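You operate a simulated robot arm through the tools that you are given. There is no shell and no other tool. Be economical: measure what you need, move in short steps, check, and stop when the job is done.

You are at the controls of a simulated robot arm. One attempt, no reset.

JOB
Put each sensor plug into the socket of its colour, shut the cover and power up.
Fine: main switch on, all three heat displays show degrees; leave the other plugs and controls.

The check looks at the end state, three seconds after you hand in, the way a careful person would. Anything else that was tipped, shoved, dropped, spilled or broken makes it a failure. Lids that push on must go on centred and level and be pressed home; caps that screw on are set level and turned clockwise until they are tight.

ROBOT AND FRAMES
A 7-joint arm with a two-finger parallel gripper, fixed in place. Base frame: the origin is at the foot of the arm, x ahead of it, y to its left, z up. Lengths are in mm, angles in degrees, forces in N, time in s.
Its first joint turns from -166.0 to 166.0 degrees. Payload 4.4 kg.
Tool frame: the origin (TCP) lies between the finger pads and is the grasp point; the fingertips stand 23 mm ahead of it; z points along the fingers, y is the line along which they close. Largest opening 94 mm; finger width 38, thickness 10; the body of the gripper, 54 by 96 mm, starts 39 mm behind the TCP.
Orientation is told as [roll, pitch, yaw] about the base's x, y, z axes, in that order, counted from this pose: with the fingers straight down and closing along the base's y, the tool's x points along the base's -x, its y along +y and its z along -z.

CONTROLS
- The arm moves only by the tool drive_tool. Its argument "targets" is a list of rows, each an object (a shift or turn left out is 0, a gripper value left out holds the last) with "linear": the shift along the tool's x, y, z in mm, a list of three; "dr": the turn, a rotation vector about the tool's x, y, z in degrees, a list of three. In form: [{"linear": [dx, dy, dz], "dr": [ax, ay, az]}, ...]. A call has 1 to 10 rows; each row is the pose to reach, as a shift and turn from the pose commanded when the call began, along the tool's axes at that moment. "hand" is the gripper command, from -1 (shut) to 1 (fully open), values between in proportion, set as the call begins (left out, the last holds). A row lasts 0.2 s, in which the tool goes at most 50 mm and 8.6 degrees; a call with a longer step from one row to the next is refused whole, and so is a gripper value outside its range. A pose out of reach is approached as far as the arm can. The call stops where the force on the tool passes 40 N (or 10 N more than at its start, if that is more) or the arm is blocked; 0.2 s more then pass. Each finger travels about 108 mm/s and halts on what it meets, pressing with about 35 N; the grip force reading is that of the motor and also rises with nothing between the fingers. The clock runs only during rows and for 0.2 s after the last one: add rows that repeat a pose to give the fingers time. The reply holds the time, the measured pose of the TCP, the force on the tool along the base axes, the opening and the grip force, in the units named above and with some noise, with the torque about the TCP (base axes, N m) and any sound that the robot's microphone picked up.
- Cameras (640 x 400 px; columns grow to the right, rows downward): "scene" is fixed at [399.4, -498, 1801.2]; the picture's right is [0.71, -0.70, 0.00], its down [-0.57, -0.57, -0.59] and it looks along [0.41, 0.42, -0.81] (base axes); focal length 299 px, centre (320, 200). "wrist" rides on the gripper at [86, 16, -74] in the tool frame; the picture's right is [-0.18, 0.98, 0.00], its down [-0.58, -0.11, -0.81] and it looks along [-0.79, -0.15, 0.59] (tool axes); focal length 243 px, centre (320, 200). There is no depth. A picture from a camera that has moved, and an enlarged one, comes with that camera's place and axes in the base frame and with its lens.
- grab_frame(camera): a new picture of that camera. No time passes.
- close_up(camera, box): a new picture of the part [left, top, right, bottom] of that camera's present view, enlarged. No time passes.
- close_job(): hands the job in; it is judged then, once.

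Go step by step. Nothing tells you positions but the pictures and the camera data: compare them with the known pose of the tool, close in by small moves and look again before you grip or let go. The budget is 120 turns and 76 pictures, counting those below and the enlarged ones. Unless the task says otherwise, let go and move clear before handing in, and close with one line.

The tools are called after "Call:" as a command line: name --argument value ..., lists and objects as JSON in quotes. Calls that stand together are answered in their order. drive_tool: Moves the arm, as the interface text tells. Its arguments: {"type":"object","properties":{"targets":{"type":"array"},"hand":{"type":"number"}},"required":["targets"]} The other tools are called the same way: grab_frame (camera) takes a picture; close_up (camera, box) takes an enlarged picture of a part of a camera's view; close_job () hands the job in.

At the start:

```text
clock: 0.0
tool_pos: [490.7, -87.3, 1517.6]
orientation: [0.0, 0.0, -0.1]
contact_force: [0.1, 0.5, 0.4]
wrist_torque: [0.03, -0.05, -0.02]
grip_width: 94.2
grip_force: 0.0
```

scene: 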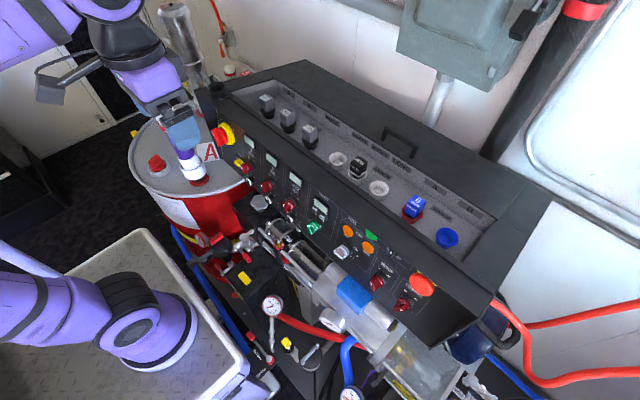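
wrist: 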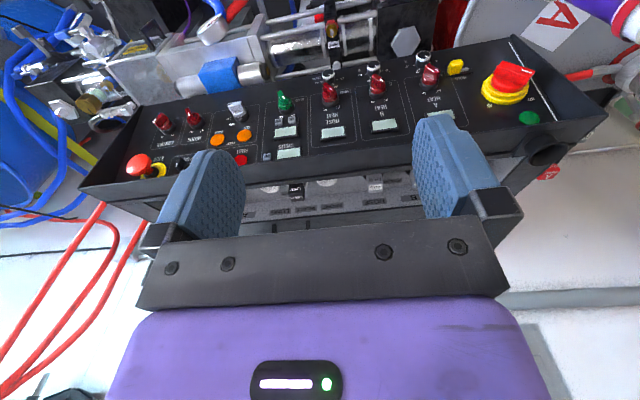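

I see a control console with a trough of plugs and sockets, a cover probably hinged above, and a front panel with switches. I will enlarge the important parts first.

Call:
close_up --camera "scene" --box '[220, 70, 380, 170]'

Call:
close_up --camera "scene" --box '[320, 130, 480, 230]'

Call:
close_up --camera "scene" --box '[200, 110, 360, 210]'

Call:
close_up --camera "scene" --box '[310, 200, 470, 300]'

```text
4.00 times, centred on (300, 120) of scene
camera zoom: at [399.4, -498.0, 1801.2], right [0.71, -0.7, 0.0], down [-0.57, -0.57, -0.59], along [0.41, 0.42, -0.81], focal length 1197 px, centre (400, 520)
```

zoom: 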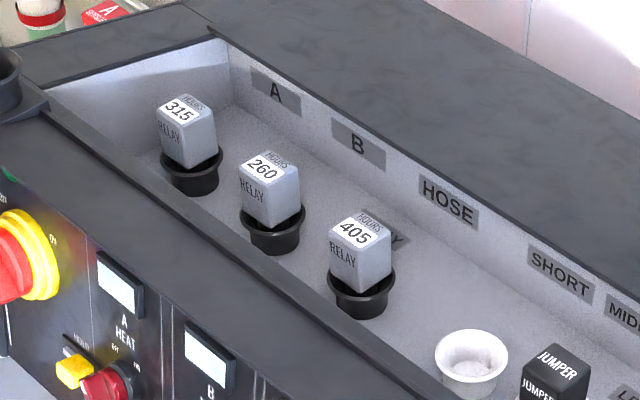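

```text
4.00 times, centred on (400, 180) of scene
camera zoom: at [399.4, -498.0, 1801.2], right [0.71, -0.7, 0.0], down [-0.57, -0.57, -0.59], along [0.41, 0.42, -0.81], focal length 1197 px, centre (0, 280)
```

zoom: 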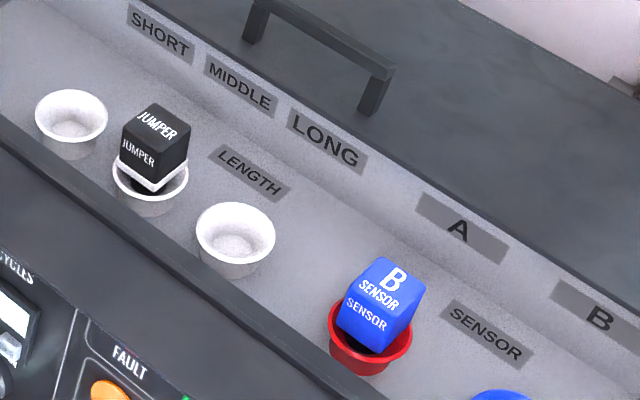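

```text
4.00 times, centred on (280, 160) of scene
camera zoom: at [399.4, -498.0, 1801.2], right [0.71, -0.7, 0.0], down [-0.57, -0.57, -0.59], along [0.41, 0.42, -0.81], focal length 1197 px, centre (480, 360)
```

zoom: 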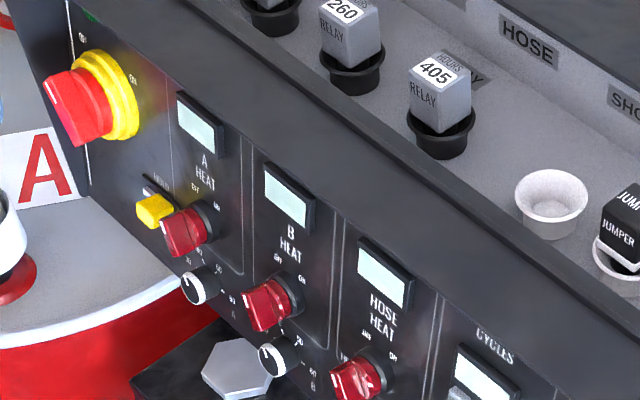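

```text
4.00 times, centred on (390, 250) of scene
camera zoom: at [399.4, -498.0, 1801.2], right [0.71, -0.7, 0.0], down [-0.57, -0.57, -0.59], along [0.41, 0.42, -0.81], focal length 1197 px, centre (40, 0)
```

zoom: 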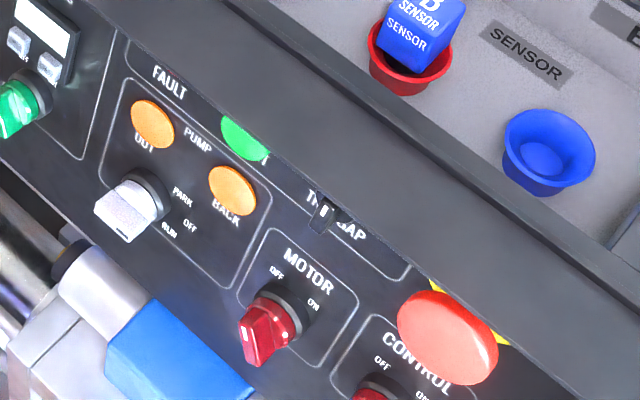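

The blue B plug sits in the red (A) socket, the blue socket is empty, and a red "A SENSOR" block lies behind the console's left end. I'll look at that, the cover and the view from the wrist.

Call:
close_up --camera "scene" --box '[180, 40, 280, 102]'

Call:
close_up --camera "scene" --box '[290, 50, 570, 225]'

Call:
close_up --camera "wrist" --box '[400, 30, 640, 180]'

Call:
close_up --camera "wrist" --box '[100, 60, 340, 210]'

```text
6.40 times, centred on (230, 71) of scene
camera zoom: at [399.4, -498.0, 1801.2], right [0.71, -0.7, 0.0], down [-0.57, -0.57, -0.59], along [0.41, 0.42, -0.81], focal length 1915 px, centre (896, 1026)
```

zoom: 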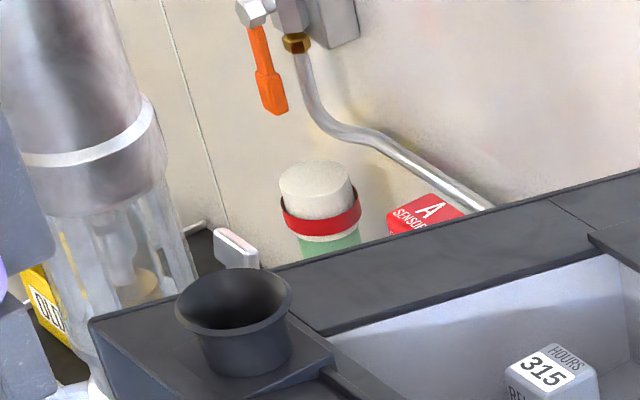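

```text
2.29 times, centred on (430, 138) of scene
camera zoom: at [399.4, -498.0, 1801.2], right [0.71, -0.7, 0.0], down [-0.57, -0.57, -0.59], along [0.41, 0.42, -0.81], focal length 684 px, centre (69, 343)
```

zoom: 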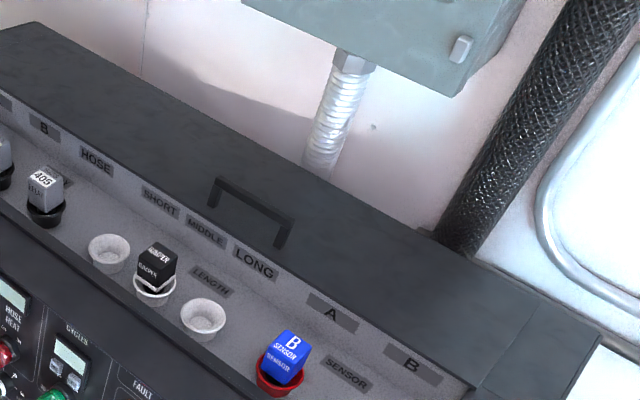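

```text
2.67 times, centred on (520, 105) of wrist
camera zoom: at [404.5, -72.7, 1592.2], right [0.18, 0.98, 0.0], down [0.58, -0.11, 0.81], along [0.79, -0.15, -0.59], focal length 647 px, centre (-213, 453)
```

zoom: 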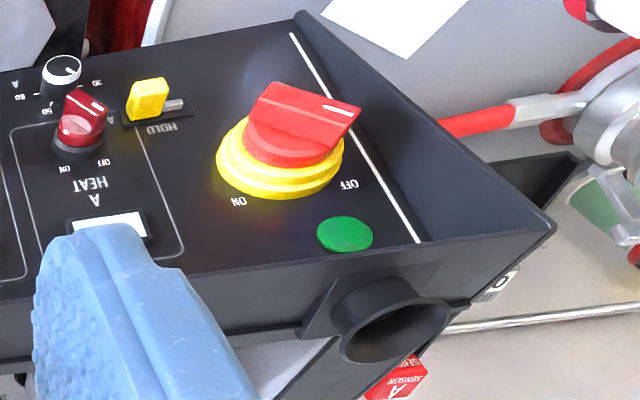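

```text
2.67 times, centred on (220, 135) of wrist
camera zoom: at [404.5, -72.7, 1592.2], right [0.18, 0.98, 0.0], down [0.58, -0.11, 0.81], along [0.79, -0.15, -0.59], focal length 647 px, centre (587, 373)
```

zoom: 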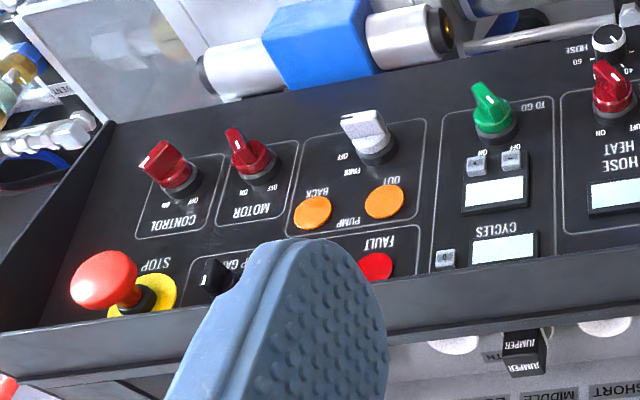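

Triangulating the two views: the main switch knob is near (675, 218, 1168), the stop button near (682, -487, 1243), and the red plug near (884, 350, 1228). I'll move the wrist camera closer to the left end for a better view of the red plug.

Call:
drive_tool --targets '[{"linear": [-20, 26, 5]}, {"linear": [-40, 52, 10]}, {"linear": [-60, 78, 15]}, {"linear": [-80, 104, 20]}, {"linear": [-100, 130, 25]}, {"linear": [-120, 156, 30]}, {"linear": [-140, 182, 35]}, {"linear": [-160, 208, 40]}, {"linear": [-180, 234, 45]}, {"linear": [-200, 260, 50]}]'

Call:
grab_frame --camera "wrist"

Call:
grab_frame --camera "scene"

```text
clock: 2.2
tool_pos: [690.3, 172.3, 1469.8]
orientation: [0.0, -0.1, 0.0]
contact_force: [-0.3, -1.0, 1.3]
wrist_torque: [0.06, -0.02, 0.0]
grip_width: 93.8
grip_force: 0.0
```

```text
65 pictures are left
camera wrist: at [604.6, 186.5, 1543.7], right [0.18, 0.98, 0.0], down [0.58, -0.11, 0.81], along [0.79, -0.15, -0.59], focal length 243 px, centre (320, 200)
```

wrist: 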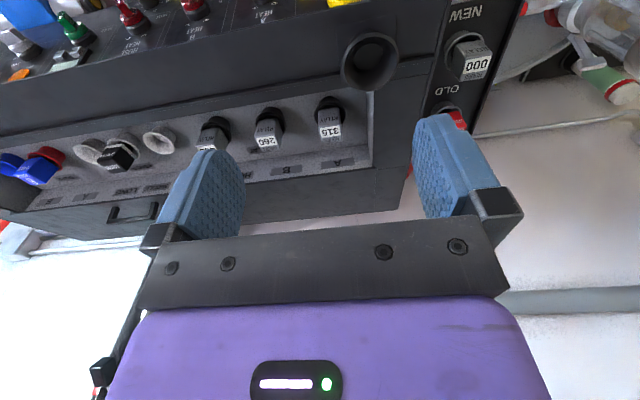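

```text
64 pictures are left
```

scene: 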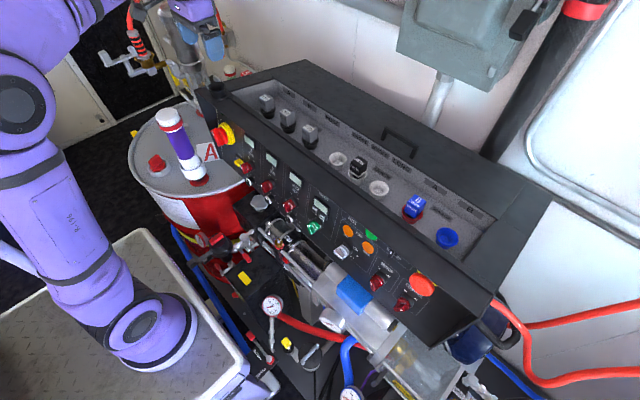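

A bracket with NEW and OLD holders is attached beside the console; the red plug seems to stand in (or near) the OLD one. Zooming in.

Call:
close_up --camera "wrist" --box '[400, 0, 560, 100]'

Call:
drive_tool --targets '[{"linear": [0, 30, 0]}, {"linear": [0, 60, 0]}, {"linear": [0, 90, 0]}]'

Call:
grab_frame --camera "wrist"

```text
4.00 times, centred on (480, 50) of wrist
camera zoom: at [604.6, 186.5, 1543.7], right [0.18, 0.98, 0.0], down [0.58, -0.11, 0.81], along [0.79, -0.15, -0.59], focal length 970 px, centre (-320, 800)
```

zoom: 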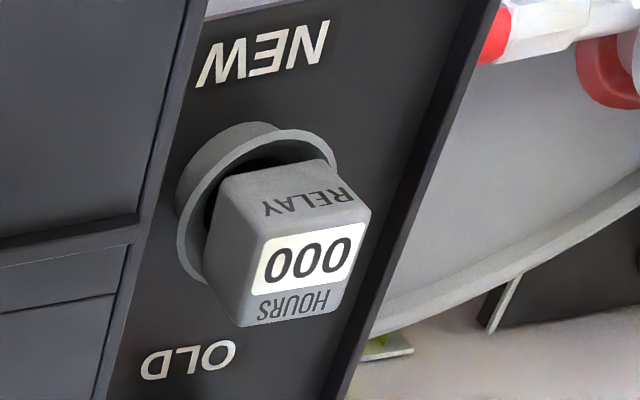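

```text
clock: 3.0
tool_pos: [690.7, 262.5, 1471.3]
orientation: [0.0, -0.1, -0.1]
contact_force: [0.4, 0.0, 0.2]
wrist_torque: [0.05, -0.04, 0.02]
grip_width: 94.0
grip_force: 0.0
```

```text
62 pictures are left
camera wrist: at [605.1, 276.8, 1544.6], right [0.18, 0.98, 0.0], down [0.58, -0.11, 0.81], along [0.79, -0.15, -0.59], focal length 243 px, centre (320, 200)
```

wrist: 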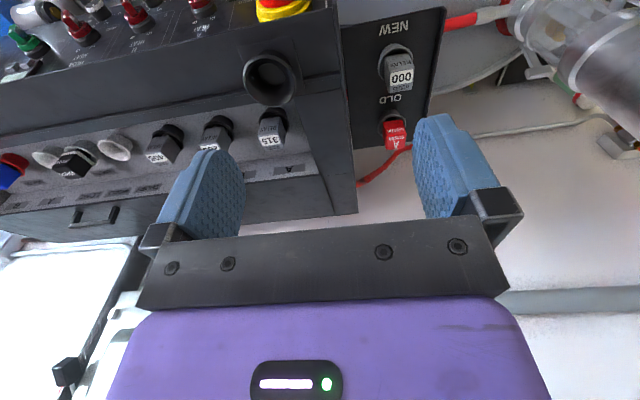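

The red A plug stands in the OLD holder at about (880, 351, 1227). I zoom in on it and on the trough to learn the plug's attitude.

Call:
close_up --camera "wrist" --box '[340, 90, 440, 152]'

Call:
close_up --camera "wrist" --box '[0, 90, 240, 240]'

```text
6.40 times, centred on (390, 121) of wrist
camera zoom: at [605.1, 276.8, 1544.6], right [0.18, 0.98, 0.0], down [0.58, -0.11, 0.81], along [0.79, -0.15, -0.59], focal length 1553 px, centre (-128, 706)
```

zoom: 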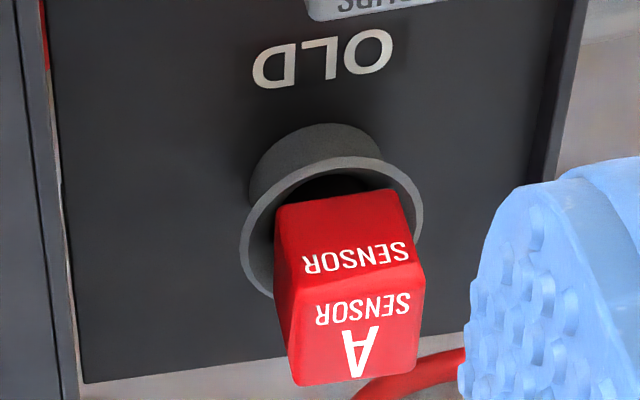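

```text
2.67 times, centred on (120, 165) of wrist
camera zoom: at [605.1, 276.8, 1544.6], right [0.18, 0.98, 0.0], down [0.58, -0.11, 0.81], along [0.79, -0.15, -0.59], focal length 647 px, centre (853, 293)
```

zoom: 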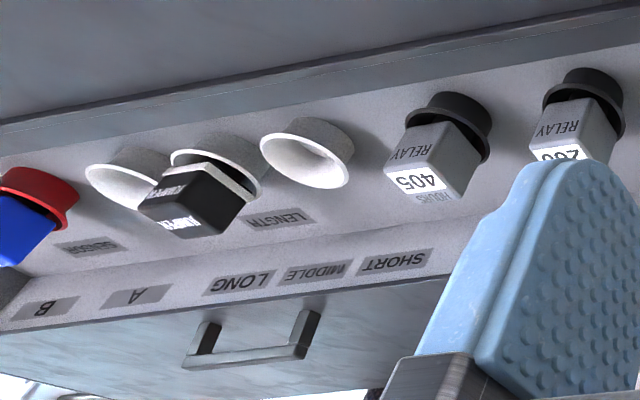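

Plugs and sockets appear upright and squared to the base axes. The blue one has to move first, so I'll drive the camera along the console to it.

Call:
drive_tool --targets '[{"linear": [0, -48, 0]}, {"linear": [0, -96, 0]}, {"linear": [0, -144, 0]}, {"linear": [0, -192, 0]}, {"linear": [0, -240, 0]}, {"linear": [0, -288, 0]}, {"linear": [0, -336, 0]}, {"linear": [0, -384, 0]}, {"linear": [0, -432, 0]}, {"linear": [0, -480, 0]}]'

Call:
drive_tool --targets '[{"linear": [0, -40, 0]}, {"linear": [0, -80, 10]}, {"linear": [0, -120, 20]}]'

Call:
grab_frame --camera "wrist"

```text
clock: 5.2
tool_pos: [690.0, -218.6, 1466.6]
orientation: [-0.1, 0.0, 0.1]
contact_force: [-0.5, 1.0, 0.5]
wrist_torque: [-0.05, 0.01, -0.05]
grip_width: 93.9
grip_force: 0.1
```

```text
clock: 6.0
tool_pos: [690.4, -333.1, 1445.5]
orientation: [0.0, -0.1, 0.0]
contact_force: [0.2, 0.3, -0.7]
wrist_torque: [-0.08, -0.04, 0.02]
grip_width: 94.1
grip_force: 0.0
```

```text
59 pictures are left
camera wrist: at [603.7, -318.8, 1519.9], right [0.18, 0.98, 0.0], down [0.58, -0.11, 0.81], along [0.79, -0.15, -0.59], focal length 243 px, centre (320, 200)
```

wrist: 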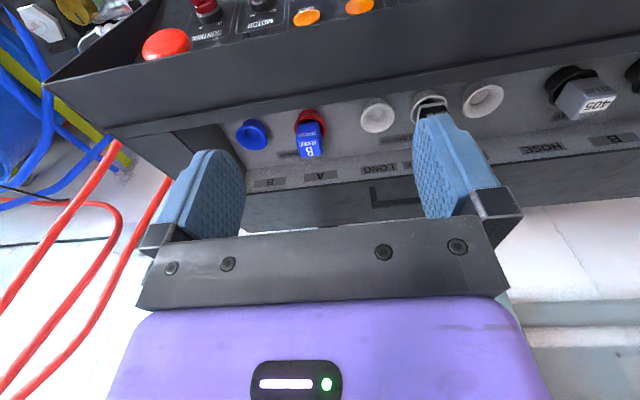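

Call:
close_up --camera "wrist" --box '[220, 90, 380, 190]'

Call:
close_up --camera "scene" --box '[380, 180, 480, 242]'

```text
4.00 times, centred on (300, 140) of wrist
camera zoom: at [603.7, -318.8, 1519.9], right [0.18, 0.98, 0.0], down [0.58, -0.11, 0.81], along [0.79, -0.15, -0.59], focal length 970 px, centre (400, 440)
```

zoom: 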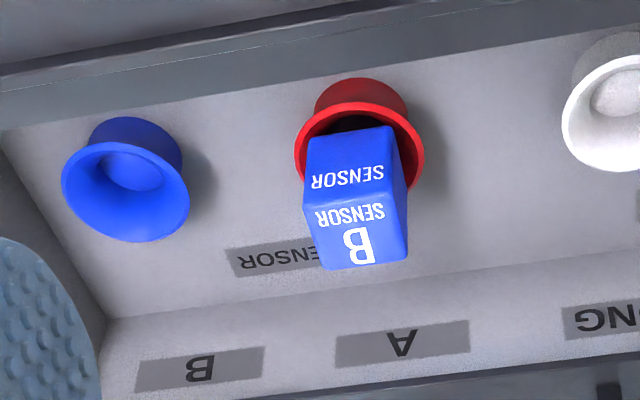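

```text
6.40 times, centred on (430, 211) of scene
camera zoom: at [399.4, -498.0, 1801.2], right [0.71, -0.7, 0.0], down [-0.57, -0.57, -0.59], along [0.41, 0.42, -0.81], focal length 1915 px, centre (-384, 130)
```

zoom: 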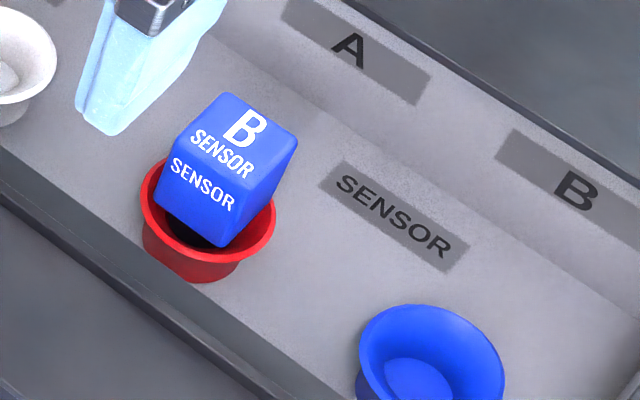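

The blue rim is about (822, -466, 1225), the red rim (821, -374, 1225), and the blue plug's top is near (824, -374, 1261). I'll move over the blue plug, staying high, and look.

Call:
drive_tool --targets '[{"linear": [-33, -9, 20]}, {"linear": [-66, -18, 40]}, {"linear": [-100, -27, 60]}, {"linear": [-134, -36, 80]}, {"linear": [-134, -36, 110]}, {"linear": [-134, -36, 110]}]'

Call:
grab_frame --camera "wrist"

Call:
grab_frame --camera "scene"

```text
clock: 7.4
tool_pos: [825.3, -372.5, 1340.5]
orientation: [0.0, 0.0, 0.0]
contact_force: [-0.1, 0.4, 0.2]
wrist_torque: [0.01, 0.0, 0.02]
grip_width: 93.6
grip_force: 0.1
```

```text
56 pictures are left
camera wrist: at [738.6, -357.9, 1414.9], right [0.18, 0.98, 0.0], down [0.58, -0.11, 0.81], along [0.79, -0.15, -0.59], focal length 243 px, centre (320, 200)
```

wrist: 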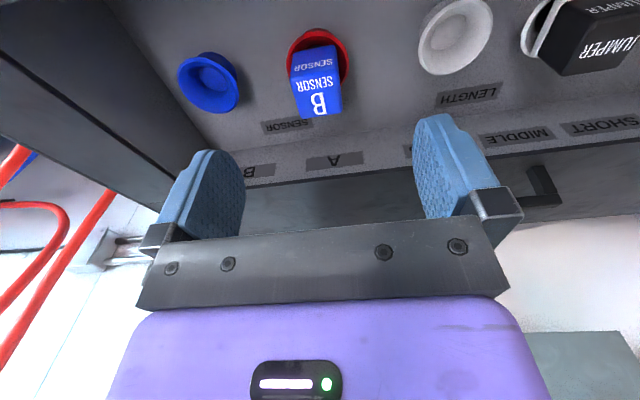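

```text
55 pictures are left
```

scene: 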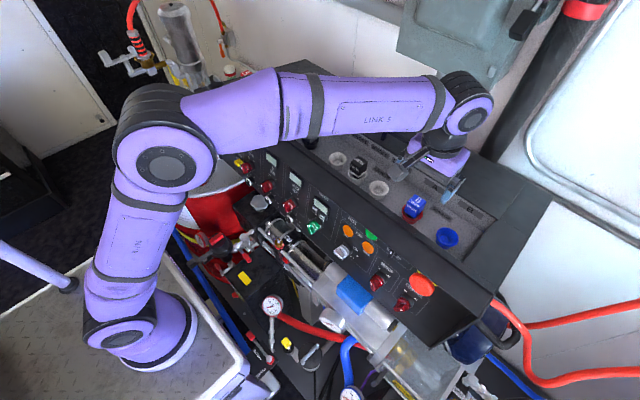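

The plug is within 2 mm of the tool axis. I descend so that the fingers straddle it, then check.

Call:
drive_tool --targets '[{"linear": [-2, -1.5, 25]}, {"linear": [-2, -1.5, 50]}, {"linear": [-2, -1.5, 70]}, {"linear": [-2, -1.5, 82]}, {"linear": [-2, -1.5, 82]}]'

Call:
grab_frame --camera "wrist"

Call:
close_up --camera "scene" --box '[360, 150, 488, 230]'

```text
clock: 8.6
tool_pos: [826.1, -374.1, 1256.8]
orientation: [0.0, 0.0, 0.1]
contact_force: [-0.3, 0.0, -0.6]
wrist_torque: [-0.03, -0.01, -0.02]
grip_width: 94.1
grip_force: 0.1
```

```text
54 pictures are left
camera wrist: at [739.6, -360.2, 1331.3], right [0.18, 0.98, 0.0], down [0.58, -0.11, 0.81], along [0.79, -0.15, -0.59], focal length 243 px, centre (320, 200)
```

wrist: 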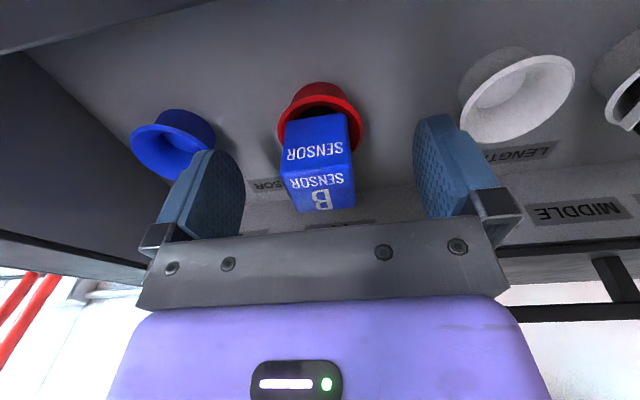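

```text
5.00 times, centred on (424, 190) of scene
camera zoom: at [399.4, -498.0, 1801.2], right [0.71, -0.7, 0.0], down [-0.57, -0.57, -0.59], along [0.41, 0.42, -0.81], focal length 1496 px, centre (-200, 250)
```

zoom: 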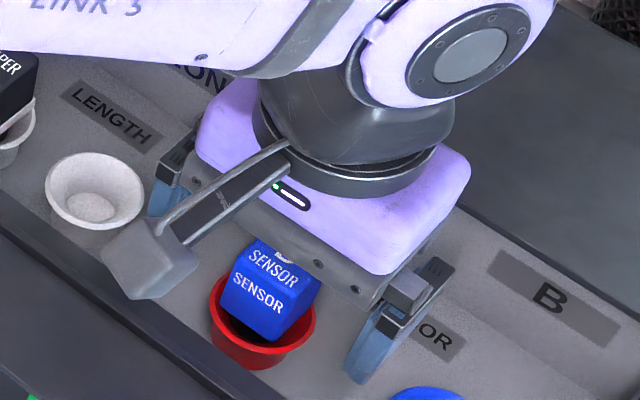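

The plug sits centred between the fingers, with its top about 5 mm above the TCP. I close the gripper.

Call:
drive_tool --targets '[{"linear": [0, 0, 0]}, {"linear": [0, 0, 0]}, {"linear": [0, 0, 0]}, {"linear": [0, 0, 0]}]' --hand -1

Call:
drive_tool --targets '[{"linear": [0, 0, -5]}, {"linear": [0, 0, -15]}, {"linear": [0, 0, -30]}, {"linear": [0, 0, -50]}, {"linear": [0, 0, -50]}]'

Call:
grab_frame --camera "wrist"

Call:
close_up --camera "scene" --box '[360, 150, 488, 230]'

```text
clock: 9.6
tool_pos: [825.5, -375.3, 1256.6]
orientation: [0.0, 0.0, 0.0]
contact_force: [0.2, -0.7, 0.0]
wrist_torque: [-0.01, -0.01, 0.0]
grip_width: 31.5
grip_force: 35.4
```

```text
clock: 10.8
tool_pos: [825.8, -375.7, 1305.4]
orientation: [0.1, 0.0, 0.1]
contact_force: [-0.3, -0.8, -1.0]
wrist_torque: [0.0, -0.02, 0.02]
grip_width: 31.1
grip_force: 34.6
```

```text
52 pictures are left
camera wrist: at [740.3, -360.6, 1380.6], right [0.18, 0.98, 0.0], down [0.58, -0.11, 0.81], along [0.79, -0.15, -0.59], focal length 243 px, centre (320, 200)
```

wrist: 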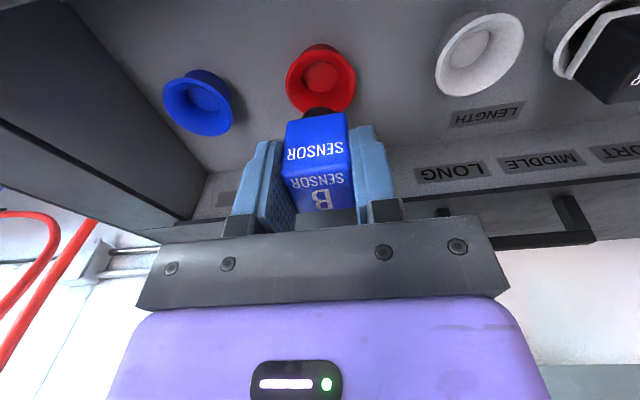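

```text
5.00 times, centred on (424, 190) of scene
camera zoom: at [399.4, -498.0, 1801.2], right [0.71, -0.7, 0.0], down [-0.57, -0.57, -0.59], along [0.41, 0.42, -0.81], focal length 1496 px, centre (-200, 250)
```

zoom: 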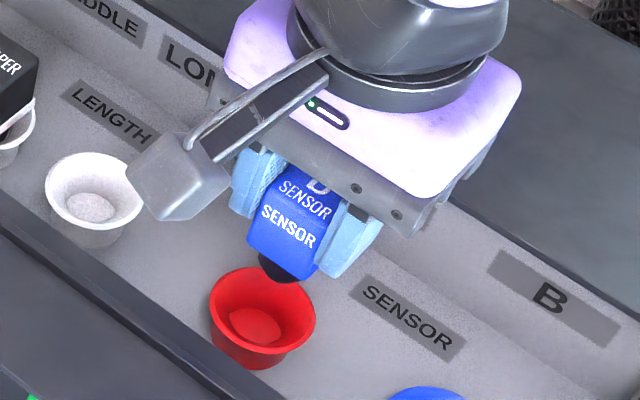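

The plug is held and out of the red socket; it has a round stem below. I measure the two socket rims precisely before shifting across.

Call:
close_up --camera "wrist" --box '[150, 30, 390, 180]'

```text
2.67 times, centred on (270, 105) of wrist
camera zoom: at [740.3, -360.6, 1380.6], right [0.18, 0.98, 0.0], down [0.58, -0.11, 0.81], along [0.79, -0.15, -0.59], focal length 647 px, centre (453, 453)
```

zoom: 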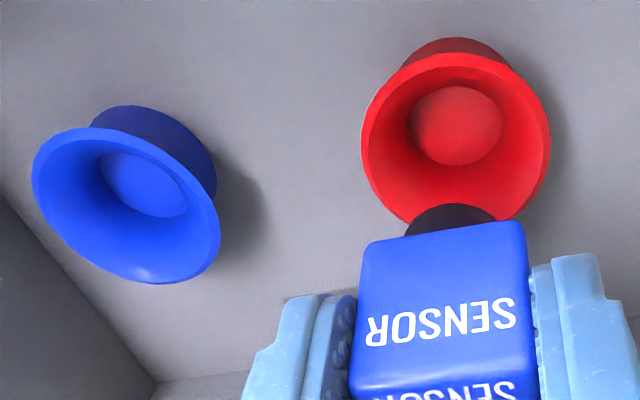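

The blue socket lies about (+2, -90.5) mm from the red one. I shift across and check alignment before lowering.

Call:
drive_tool --targets '[{"linear": [0, -30, 0]}, {"linear": [-1, -60, 0]}, {"linear": [-2, -90.5, 0]}, {"linear": [-2, -90.5, 10]}, {"linear": [-2, -90.5, 10]}]'

Call:
close_up --camera "wrist" --box '[240, 30, 480, 180]'

Call:
close_up --camera "scene" --box '[390, 170, 518, 250]'

```text
clock: 12.0
tool_pos: [829.7, -465.5, 1295.0]
orientation: [0.0, -0.1, 0.0]
contact_force: [0.2, 0.0, -1.3]
wrist_torque: [0.04, -0.01, 0.02]
grip_width: 31.4
grip_force: 35.0
```

```text
2.67 times, centred on (360, 105) of wrist
camera zoom: at [742.9, -451.7, 1369.7], right [0.18, 0.98, 0.0], down [0.58, -0.11, 0.81], along [0.79, -0.15, -0.59], focal length 647 px, centre (213, 453)
```

zoom: 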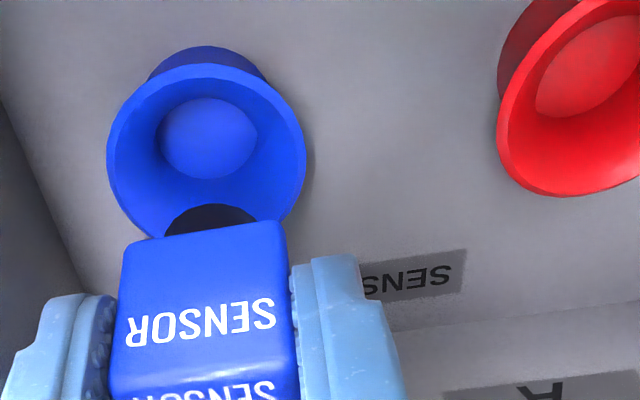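

```text
5.00 times, centred on (454, 210) of scene
camera zoom: at [399.4, -498.0, 1801.2], right [0.71, -0.7, 0.0], down [-0.57, -0.57, -0.59], along [0.41, 0.42, -0.81], focal length 1496 px, centre (-350, 150)
```

zoom: 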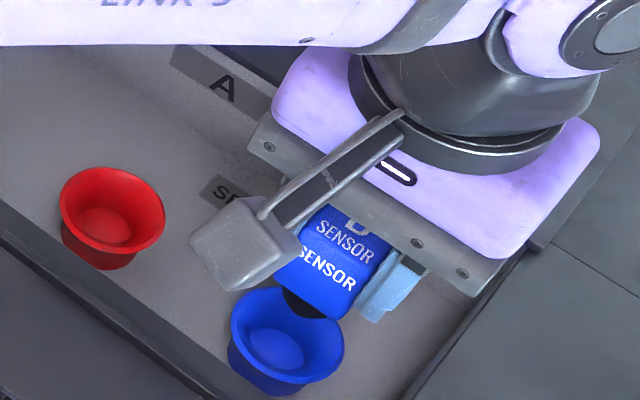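

The socket centre reads about 2.5 mm nearer in x and 1.5 mm further in -y than the tool axis. I correct for that and lower.

Call:
drive_tool --targets '[{"linear": [2.5, -1.5, 0]}, {"linear": [2.5, -1.5, 15]}, {"linear": [2.5, -1.5, 25]}, {"linear": [2.5, -1.5, 33]}, {"linear": [2.5, -1.5, 38]}, {"linear": [2.5, -1.5, 40]}, {"linear": [2.5, -1.5, 40]}]'

Call:
close_up --camera "wrist" --box '[200, 60, 440, 210]'

```text
clock: 13.6
tool_pos: [825.1, -468.0, 1256.5]
orientation: [0.0, 0.0, 0.1]
contact_force: [-3.3, 0.9, 4.2]
wrist_torque: [0.03, 0.08, -0.01]
grip_width: 31.3
grip_force: 35.3
```

```text
2.67 times, centred on (320, 135) of wrist
camera zoom: at [740.3, -453.2, 1331.4], right [0.18, 0.98, 0.0], down [0.58, -0.11, 0.81], along [0.79, -0.15, -0.59], focal length 647 px, centre (320, 373)
```

zoom: 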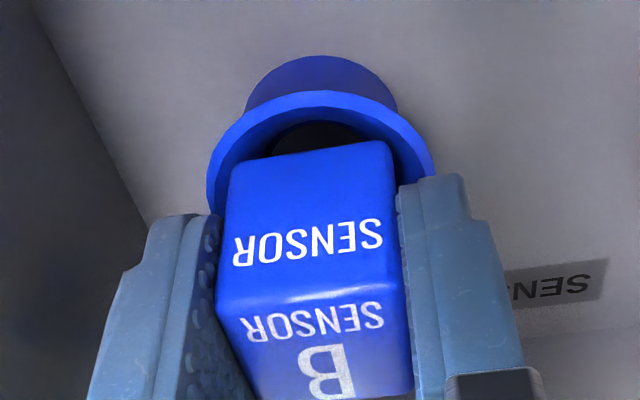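

It is at the same height as it was in the red socket, with slight side contact. I centre by 1 mm and press it home softly.

Call:
drive_tool --targets '[{"linear": [1, 0, 0]}, {"linear": [1.2, 0, 1]}, {"linear": [1.2, 0, 2]}, {"linear": [1.2, 0, 3]}, {"linear": [1.2, 0, 4]}]'

```text
clock: 14.7
tool_pos: [825.7, -467.5, 1258.1]
orientation: [-0.2, -0.3, 0.0]
contact_force: [0.2, 2.4, 3.8]
wrist_torque: [0.07, 0.05, -0.01]
grip_width: 31.3
grip_force: 35.1
stopped in row 5: the force on the tool passed its limit at 42 N (the readings are from after the stop); the commanded pose is now the measured one
```

Pressed home at 42 N. The trough's right end wall is near y≈-519, so I open only to about 50 mm and retreat straight up.

Call:
drive_tool --targets '[{"linear": [0, 0, 0]}, {"linear": [0, 0, 0]}, {"linear": [0, 0, 0]}]' --hand 0.06

Call:
drive_tool --targets '[{"linear": [0, 0, -20]}, {"linear": [0, 0, -45]}, {"linear": [0, 0, -90]}, {"linear": [0, 0, -120]}]'

Call:
close_up --camera "wrist" --box '[240, 30, 480, 180]'

Call:
close_up --camera "scene" --box '[390, 170, 518, 250]'

```text
clock: 15.5
tool_pos: [825.2, -467.6, 1256.7]
orientation: [-0.3, -0.3, 0.0]
contact_force: [-0.6, -0.6, 0.1]
wrist_torque: [-0.04, -0.04, -0.02]
grip_width: 50.0
grip_force: 0.0
```

```text
clock: 16.5
tool_pos: [824.2, -467.4, 1376.7]
orientation: [-0.2, -0.4, 0.0]
contact_force: [0.0, 1.1, -0.4]
wrist_torque: [0.01, 0.02, 0.02]
grip_width: 49.9
grip_force: 0.1
```

```text
2.67 times, centred on (360, 105) of wrist
camera zoom: at [738.7, -453.2, 1450.1], right [0.18, 0.98, 0.0], down [0.58, -0.11, 0.81], along [0.8, -0.15, -0.59], focal length 647 px, centre (213, 453)
```

zoom: 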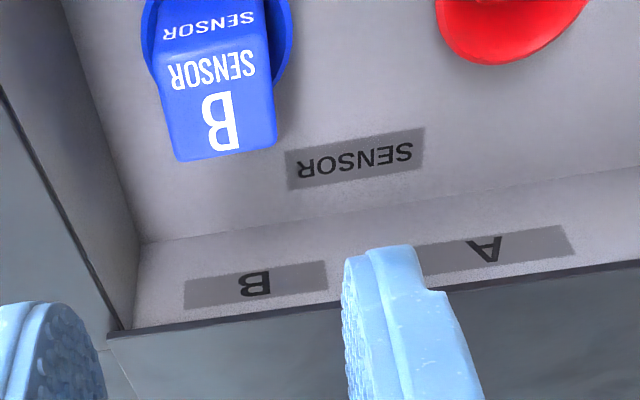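

```text
5.00 times, centred on (454, 210) of scene
camera zoom: at [399.4, -498.0, 1801.2], right [0.71, -0.7, 0.0], down [-0.57, -0.57, -0.59], along [0.41, 0.42, -0.81], focal length 1496 px, centre (-350, 150)
```

zoom: 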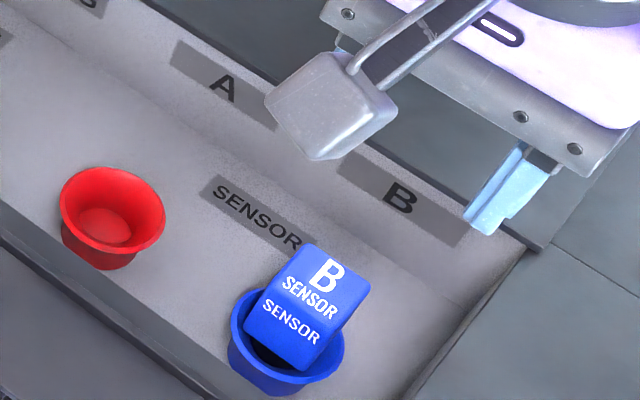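

Blue B is seated in its blue socket. Now I travel back along the console, high up, to the red plug at the left end.

Call:
drive_tool --targets '[{"linear": [0, 45, -10]}, {"linear": [0, 90, -20]}, {"linear": [0, 135, -30]}, {"linear": [0, 180, -30]}, {"linear": [0, 228, -30]}, {"linear": [0, 276, -30]}, {"linear": [0, 324, -30]}, {"linear": [0, 372, -30]}, {"linear": [0, 420, -30]}, {"linear": [0, 468, -30]}]' --hand 1

Call:
drive_tool --targets '[{"linear": [0, 48, 0]}, {"linear": [0, 96, 0]}, {"linear": [0, 144, 0]}, {"linear": [0, 192, 0]}, {"linear": [-5, 240, 0]}, {"linear": [-10, 288, 0]}, {"linear": [-15, 330, 10]}, {"linear": [-15, 345, 20]}, {"linear": [-15, 345, 20]}]'

Call:
grab_frame --camera "wrist"

Call:
grab_frame --camera "scene"

```text
clock: 18.7
tool_pos: [824.2, -0.7, 1405.0]
orientation: [-0.3, -0.4, -0.2]
contact_force: [0.1, -0.2, -0.3]
wrist_torque: [0.07, 0.0, 0.0]
grip_width: 93.9
grip_force: 0.0
```

```text
clock: 20.7
tool_pos: [837.1, 346.6, 1383.0]
orientation: [-0.2, -0.3, 0.0]
contact_force: [0.2, 0.9, 0.6]
wrist_torque: [-0.03, 0.01, -0.05]
grip_width: 94.1
grip_force: 0.0
```

```text
44 pictures are left
camera wrist: at [750.2, 361.0, 1456.8], right [0.18, 0.98, 0.0], down [0.58, -0.11, 0.81], along [0.8, -0.15, -0.59], focal length 243 px, centre (320, 200)
```

wrist: 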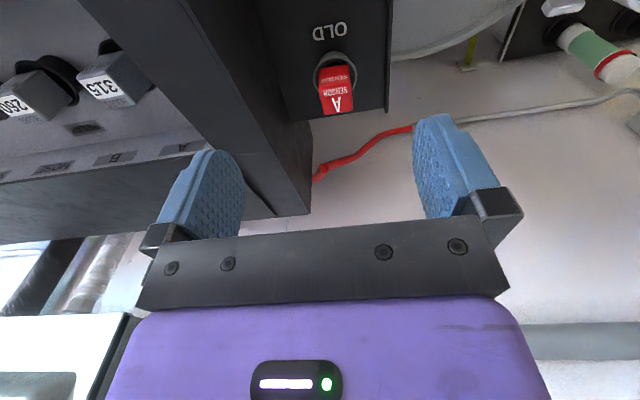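

```text
43 pictures are left
```

scene: 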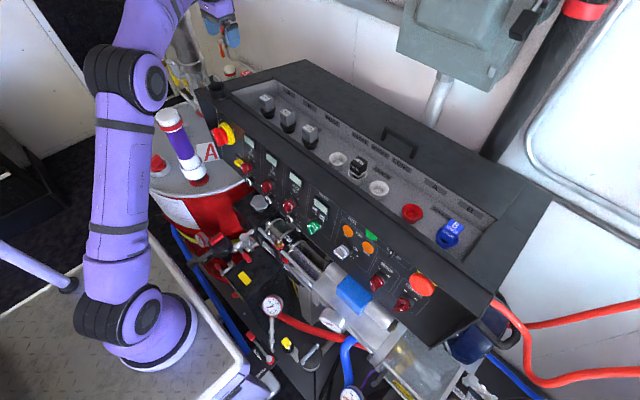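

The red plug is ahead at around (885, 354). I zoom for an exact bearing.

Call:
close_up --camera "wrist" --box '[280, 40, 408, 120]'

Call:
drive_tool --targets '[{"linear": [-20, 4, 20]}, {"linear": [-45, 7, 50]}, {"linear": [-45, 7, 70]}, {"linear": [-45, 7, 70]}]' --hand 0.4

Call:
grab_frame --camera "wrist"

```text
5.00 times, centred on (344, 80) of wrist
camera zoom: at [750.2, 361.0, 1456.8], right [0.18, 0.98, 0.0], down [0.58, -0.11, 0.81], along [0.8, -0.15, -0.59], focal length 1213 px, centre (200, 800)
```

zoom: 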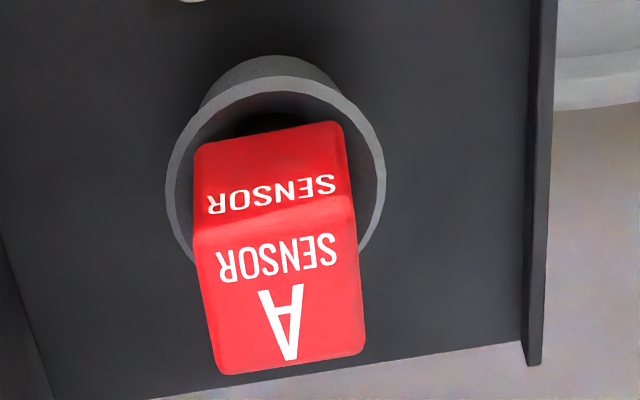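

```text
clock: 21.7
tool_pos: [884.4, 351.6, 1315.7]
orientation: [-0.4, -0.4, 0.0]
contact_force: [-0.1, 0.4, 0.5]
wrist_torque: [-0.02, 0.0, -0.03]
grip_width: 65.9
grip_force: 0.1
```

```text
41 pictures are left
camera wrist: at [798.7, 367.2, 1389.6], right [0.18, 0.98, 0.0], down [0.58, -0.11, 0.81], along [0.8, -0.15, -0.59], focal length 243 px, centre (320, 200)
```

wrist: 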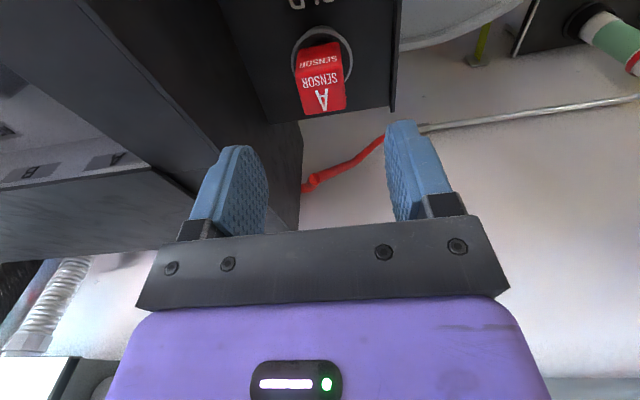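

The plug is 2 mm left of the axis; its distance is not pinned down yet. I lower halfway and look again.

Call:
drive_tool --targets '[{"linear": [-2, 2, 15]}, {"linear": [-2, 2, 40]}, {"linear": [-2, 2, 40]}]'

Call:
close_up --camera "wrist" --box '[200, 50, 440, 200]'

Call:
close_up --camera "scene" --box '[180, 40, 280, 102]'

```text
clock: 22.5
tool_pos: [887.6, 353.9, 1276.0]
orientation: [-0.2, -0.4, -0.1]
contact_force: [-0.6, 0.0, 0.0]
wrist_torque: [-0.02, -0.01, -0.02]
grip_width: 65.7
grip_force: 0.0
```

```text
2.67 times, centred on (320, 125) of wrist
camera zoom: at [802.0, 369.1, 1349.4], right [0.18, 0.98, 0.0], down [0.58, -0.11, 0.81], along [0.8, -0.15, -0.59], focal length 647 px, centre (320, 400)
```

zoom: 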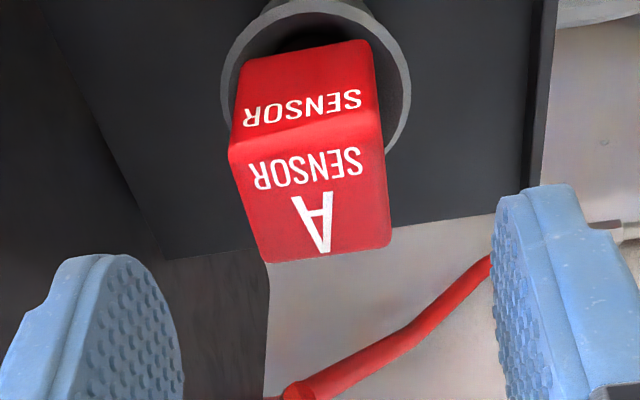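

```text
6.40 times, centred on (230, 71) of scene
camera zoom: at [399.4, -498.0, 1801.2], right [0.71, -0.7, 0.0], down [-0.57, -0.57, -0.59], along [0.41, 0.42, -0.81], focal length 1915 px, centre (896, 1026)
```

zoom: 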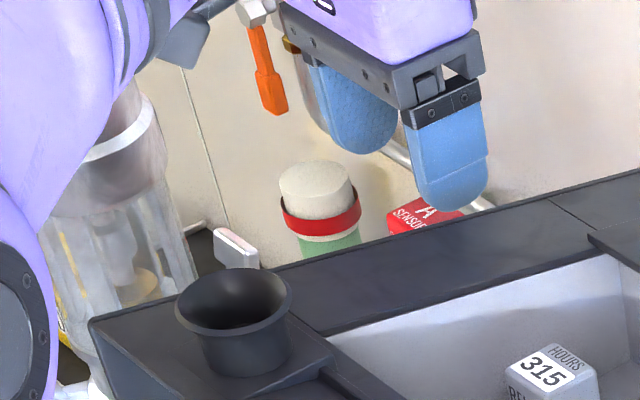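

Now consistent: plug top about 1228, centred within about 1 mm. I lower to grip height.

Call:
drive_tool --targets '[{"linear": [-1, -1, 20]}, {"linear": [-1, -1, 40]}, {"linear": [-1, -1, 50]}, {"linear": [-1, -1, 50]}]'

Call:
close_up --camera "wrist" --box '[200, 90, 440, 240]'

```text
clock: 23.5
tool_pos: [891.2, 352.9, 1225.1]
orientation: [-0.3, -0.2, 0.0]
contact_force: [0.3, 0.6, -0.9]
wrist_torque: [-0.01, 0.03, -0.04]
grip_width: 65.8
grip_force: 0.0
```

```text
2.67 times, centred on (320, 165) of wrist
camera zoom: at [803.9, 367.8, 1298.6], right [0.18, 0.98, 0.0], down [0.58, -0.11, 0.81], along [0.8, -0.15, -0.59], focal length 647 px, centre (320, 293)
```

zoom: 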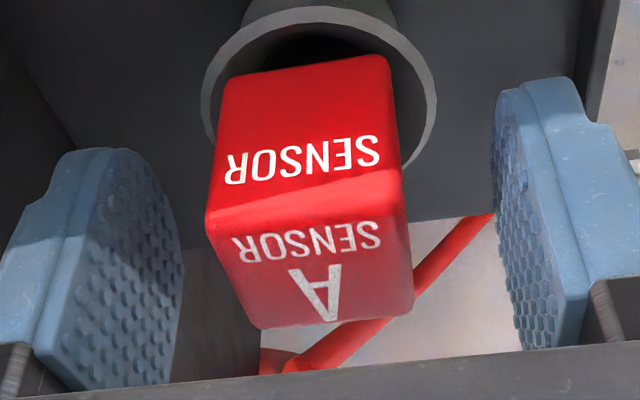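

Well placed; I drop 2 mm more, trim 1 mm and grip, then lift out.

Call:
drive_tool --targets '[{"linear": [0, -1.3, 2]}, {"linear": [0, -1.3, 2]}]'

Call:
drive_tool --targets '[{"linear": [0, 0, 0]}, {"linear": [0, 0, 0]}, {"linear": [0, 0, 0]}]' --hand -1

Call:
drive_tool --targets '[{"linear": [0, 0, -5]}, {"linear": [0, 0, -15]}, {"linear": [0, 0, -35]}, {"linear": [0, 0, -70]}, {"linear": [0, 0, -110]}, {"linear": [0, 0, -150]}, {"linear": [0, 0, -180]}, {"linear": [0, 0, -180]}]'

Call:
grab_frame --camera "wrist"

```text
clock: 24.1
tool_pos: [890.2, 351.4, 1223.1]
orientation: [-0.2, -0.3, -0.1]
contact_force: [-0.3, 0.2, -0.2]
wrist_torque: [0.0, -0.02, -0.03]
grip_width: 65.9
grip_force: 0.1
```

```text
clock: 24.9
tool_pos: [891.4, 351.0, 1221.6]
orientation: [-0.2, -0.3, 0.0]
contact_force: [1.1, 1.5, 1.2]
wrist_torque: [0.03, -0.02, 0.0]
grip_width: 31.1
grip_force: 34.8
```

```text
clock: 26.7
tool_pos: [882.1, 346.4, 1400.1]
orientation: [-0.3, -0.3, 0.0]
contact_force: [0.1, 0.8, -1.1]
wrist_torque: [-0.04, -0.02, 0.02]
grip_width: 31.2
grip_force: 35.4
out of reach, approached as far as the arm can: row 7, 8
```

```text
37 pictures are left
camera wrist: at [796.2, 361.3, 1473.7], right [0.18, 0.98, 0.0], down [0.58, -0.11, 0.81], along [0.8, -0.15, -0.59], focal length 243 px, centre (320, 200)
```

wrist: 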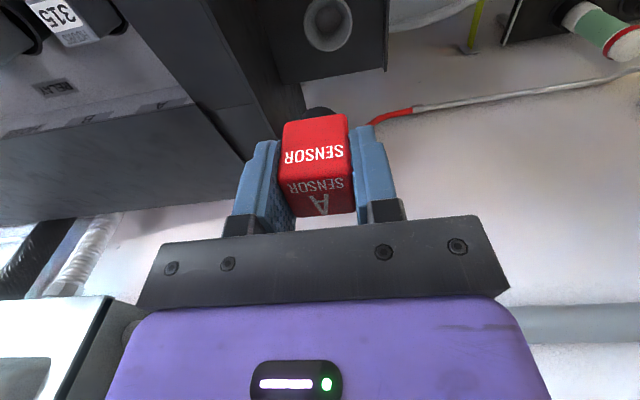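

The red plug is out. I carry it across the console to above the red socket.

Call:
drive_tool --targets '[{"linear": [20, -35, 0]}, {"linear": [40, -75, 0]}, {"linear": [60, -120, 0]}, {"linear": [66, -168, 0]}, {"linear": [66, -216, 0]}, {"linear": [66, -264, 0]}, {"linear": [66, -312, 0]}, {"linear": [66, -360, 0]}, {"linear": [66, -408, 0]}, {"linear": [66, -456, 0]}]'

Call:
drive_tool --targets '[{"linear": [0, -48, 0]}, {"linear": [0, -96, 10]}, {"linear": [0, -144, 30]}, {"linear": [0, -192, 50]}, {"linear": [0, -235, 70]}, {"linear": [0, -262, 90]}, {"linear": [0, -270, 100]}, {"linear": [0, -270, 100]}]'

Call:
close_up --camera "wrist" --box '[150, 30, 390, 180]'

Call:
close_up --camera "scene" --box '[360, 150, 488, 230]'

```text
clock: 28.9
tool_pos: [822.4, -109.5, 1402.6]
orientation: [-0.1, -0.4, 0.0]
contact_force: [-0.3, 0.4, 0.3]
wrist_torque: [-0.08, -0.02, 0.02]
grip_width: 31.2
grip_force: 35.0
```

```text
refused: row 3 steps farther than a row can; nothing moved
```

```text
2.67 times, centred on (270, 105) of wrist
camera zoom: at [735.0, -93.4, 1475.4], right [0.18, 0.98, 0.0], down [0.58, -0.1, 0.81], along [0.8, -0.15, -0.59], focal length 647 px, centre (453, 453)
```

zoom: 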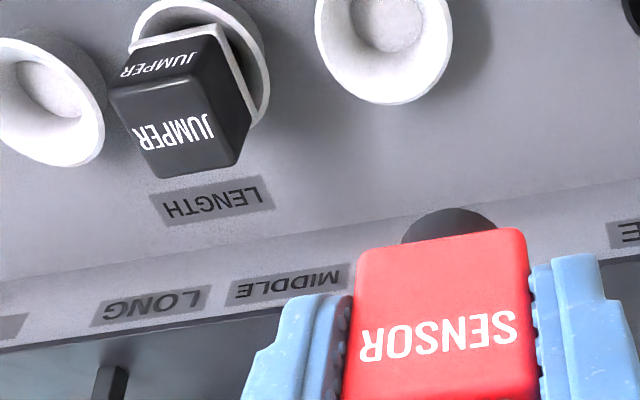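

```text
5.00 times, centred on (424, 190) of scene
camera zoom: at [399.4, -498.0, 1801.2], right [0.71, -0.7, 0.0], down [-0.57, -0.57, -0.59], along [0.41, 0.42, -0.81], focal length 1496 px, centre (-200, 250)
```

zoom: 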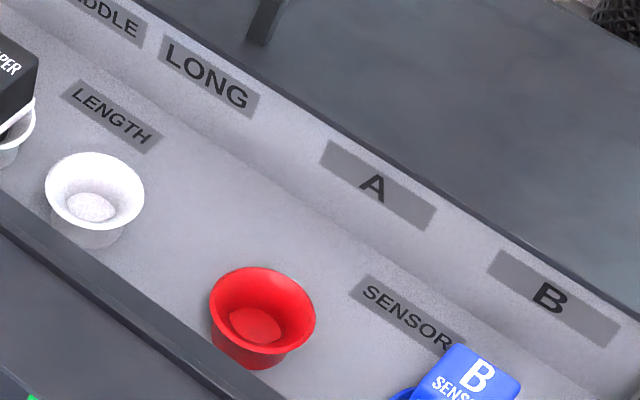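

One row stepped too far, so that call was refused. I repeat it with smaller steps.

Call:
drive_tool --targets '[{"linear": [0, -44, 0]}, {"linear": [0, -88, 5]}, {"linear": [0, -132, 20]}, {"linear": [-1, -175, 40]}, {"linear": [-2, -215, 60]}, {"linear": [-3, -245, 80]}, {"linear": [-3, -265.5, 97]}, {"linear": [-3, -265.5, 97]}]'

Call:
close_up --camera "wrist" --box '[150, 30, 390, 180]'

```text
clock: 30.7
tool_pos: [820.6, -374.7, 1305.4]
orientation: [-0.2, -0.4, -0.1]
contact_force: [-0.4, -0.3, -0.3]
wrist_torque: [0.03, 0.02, 0.0]
grip_width: 30.9
grip_force: 34.8
```

```text
2.67 times, centred on (270, 105) of wrist
camera zoom: at [733.9, -360.1, 1379.1], right [0.18, 0.98, 0.0], down [0.58, -0.11, 0.81], along [0.8, -0.15, -0.59], focal length 647 px, centre (453, 453)
```

zoom: 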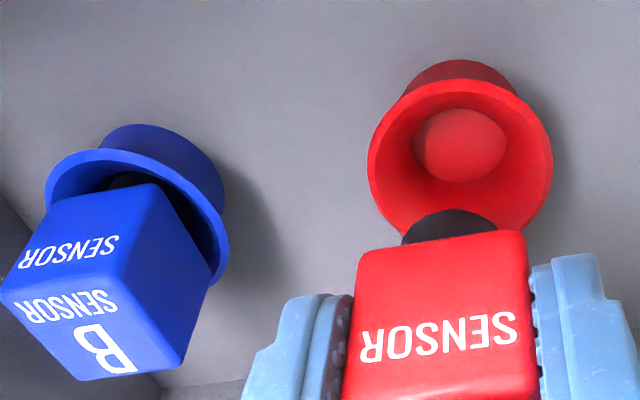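

Compared with the lift-out view, the tool is 5 mm short in x; I correct that and lower toward 1256.

Call:
drive_tool --targets '[{"linear": [-5, 0, 5]}, {"linear": [-5, 0, 20]}, {"linear": [-5, 0, 32]}, {"linear": [-5, 0, 40]}, {"linear": [-5, 0, 45]}, {"linear": [-5, 0, 48]}, {"linear": [-5, 0, 48]}]'

Call:
close_up --camera "wrist" --box '[200, 60, 440, 210]'

```text
clock: 32.3
tool_pos: [825.9, -374.8, 1258.6]
orientation: [-0.2, -0.3, 0.1]
contact_force: [0.0, 0.5, -0.4]
wrist_torque: [-0.03, -0.02, -0.01]
grip_width: 31.3
grip_force: 34.6
```

```text
2.67 times, centred on (320, 135) of wrist
camera zoom: at [739.9, -360.8, 1332.5], right [0.18, 0.98, 0.0], down [0.58, -0.11, 0.81], along [0.8, -0.15, -0.59], focal length 647 px, centre (320, 373)
```

zoom: 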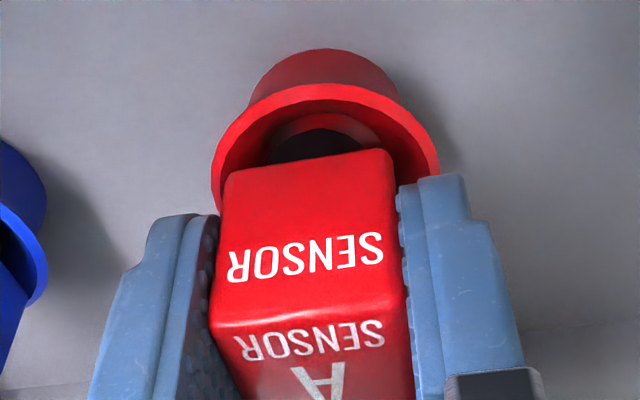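

No side load; I press down in small steps until it bottoms out.

Call:
drive_tool --targets '[{"linear": [0, 0, 1]}, {"linear": [0, 0, 2]}, {"linear": [0, 0, 3]}, {"linear": [0, 0, 4]}, {"linear": [0, 0, 5]}, {"linear": [0, 0, 6]}, {"linear": [0, 0, 7]}, {"linear": [0, 0, 8]}]'

```text
clock: 34.1
tool_pos: [826.9, -374.1, 1251.6]
orientation: [-0.2, -0.5, 0.0]
contact_force: [8.5, -3.7, 17.5]
wrist_torque: [0.08, -0.13, -0.03]
grip_width: 31.4
grip_force: 34.4
```

It is bearing slightly on the funnel (force +x, -y), so I yield 1 mm that way and press further.

Call:
drive_tool --targets '[{"linear": [-1.2, -0.6, 0]}, {"linear": [-1.2, -0.6, 1]}, {"linear": [-1.2, -0.6, 2]}, {"linear": [-1.2, -0.6, 3]}, {"linear": [-1.2, -0.6, 4]}]'

Call:
close_up --camera "wrist" --box '[200, 60, 440, 210]'

```text
clock: 34.9
tool_pos: [827.5, -374.5, 1252.6]
orientation: [-0.3, -0.7, 0.1]
contact_force: [-1.9, 2.3, 5.8]
wrist_torque: [0.14, 0.17, -0.01]
grip_width: 31.2
grip_force: 35.2
stopped in row 4: the force on the tool passed its limit at 42 N (the readings are from after the stop); the commanded pose is now the measured one
```

```text
2.67 times, centred on (320, 135) of wrist
camera zoom: at [740.3, -359.6, 1325.1], right [0.18, 0.98, 0.0], down [0.57, -0.1, 0.81], along [0.8, -0.15, -0.58], focal length 647 px, centre (320, 373)
```

zoom: 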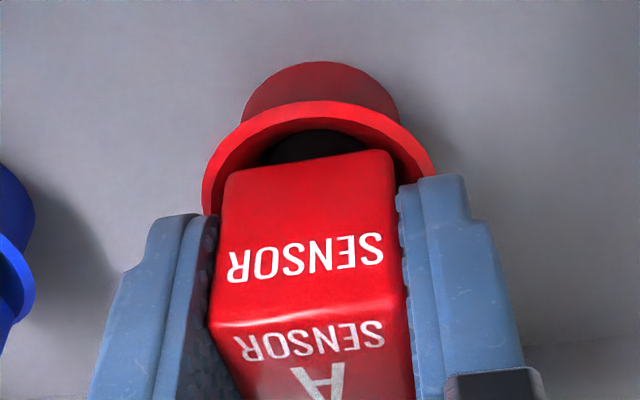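

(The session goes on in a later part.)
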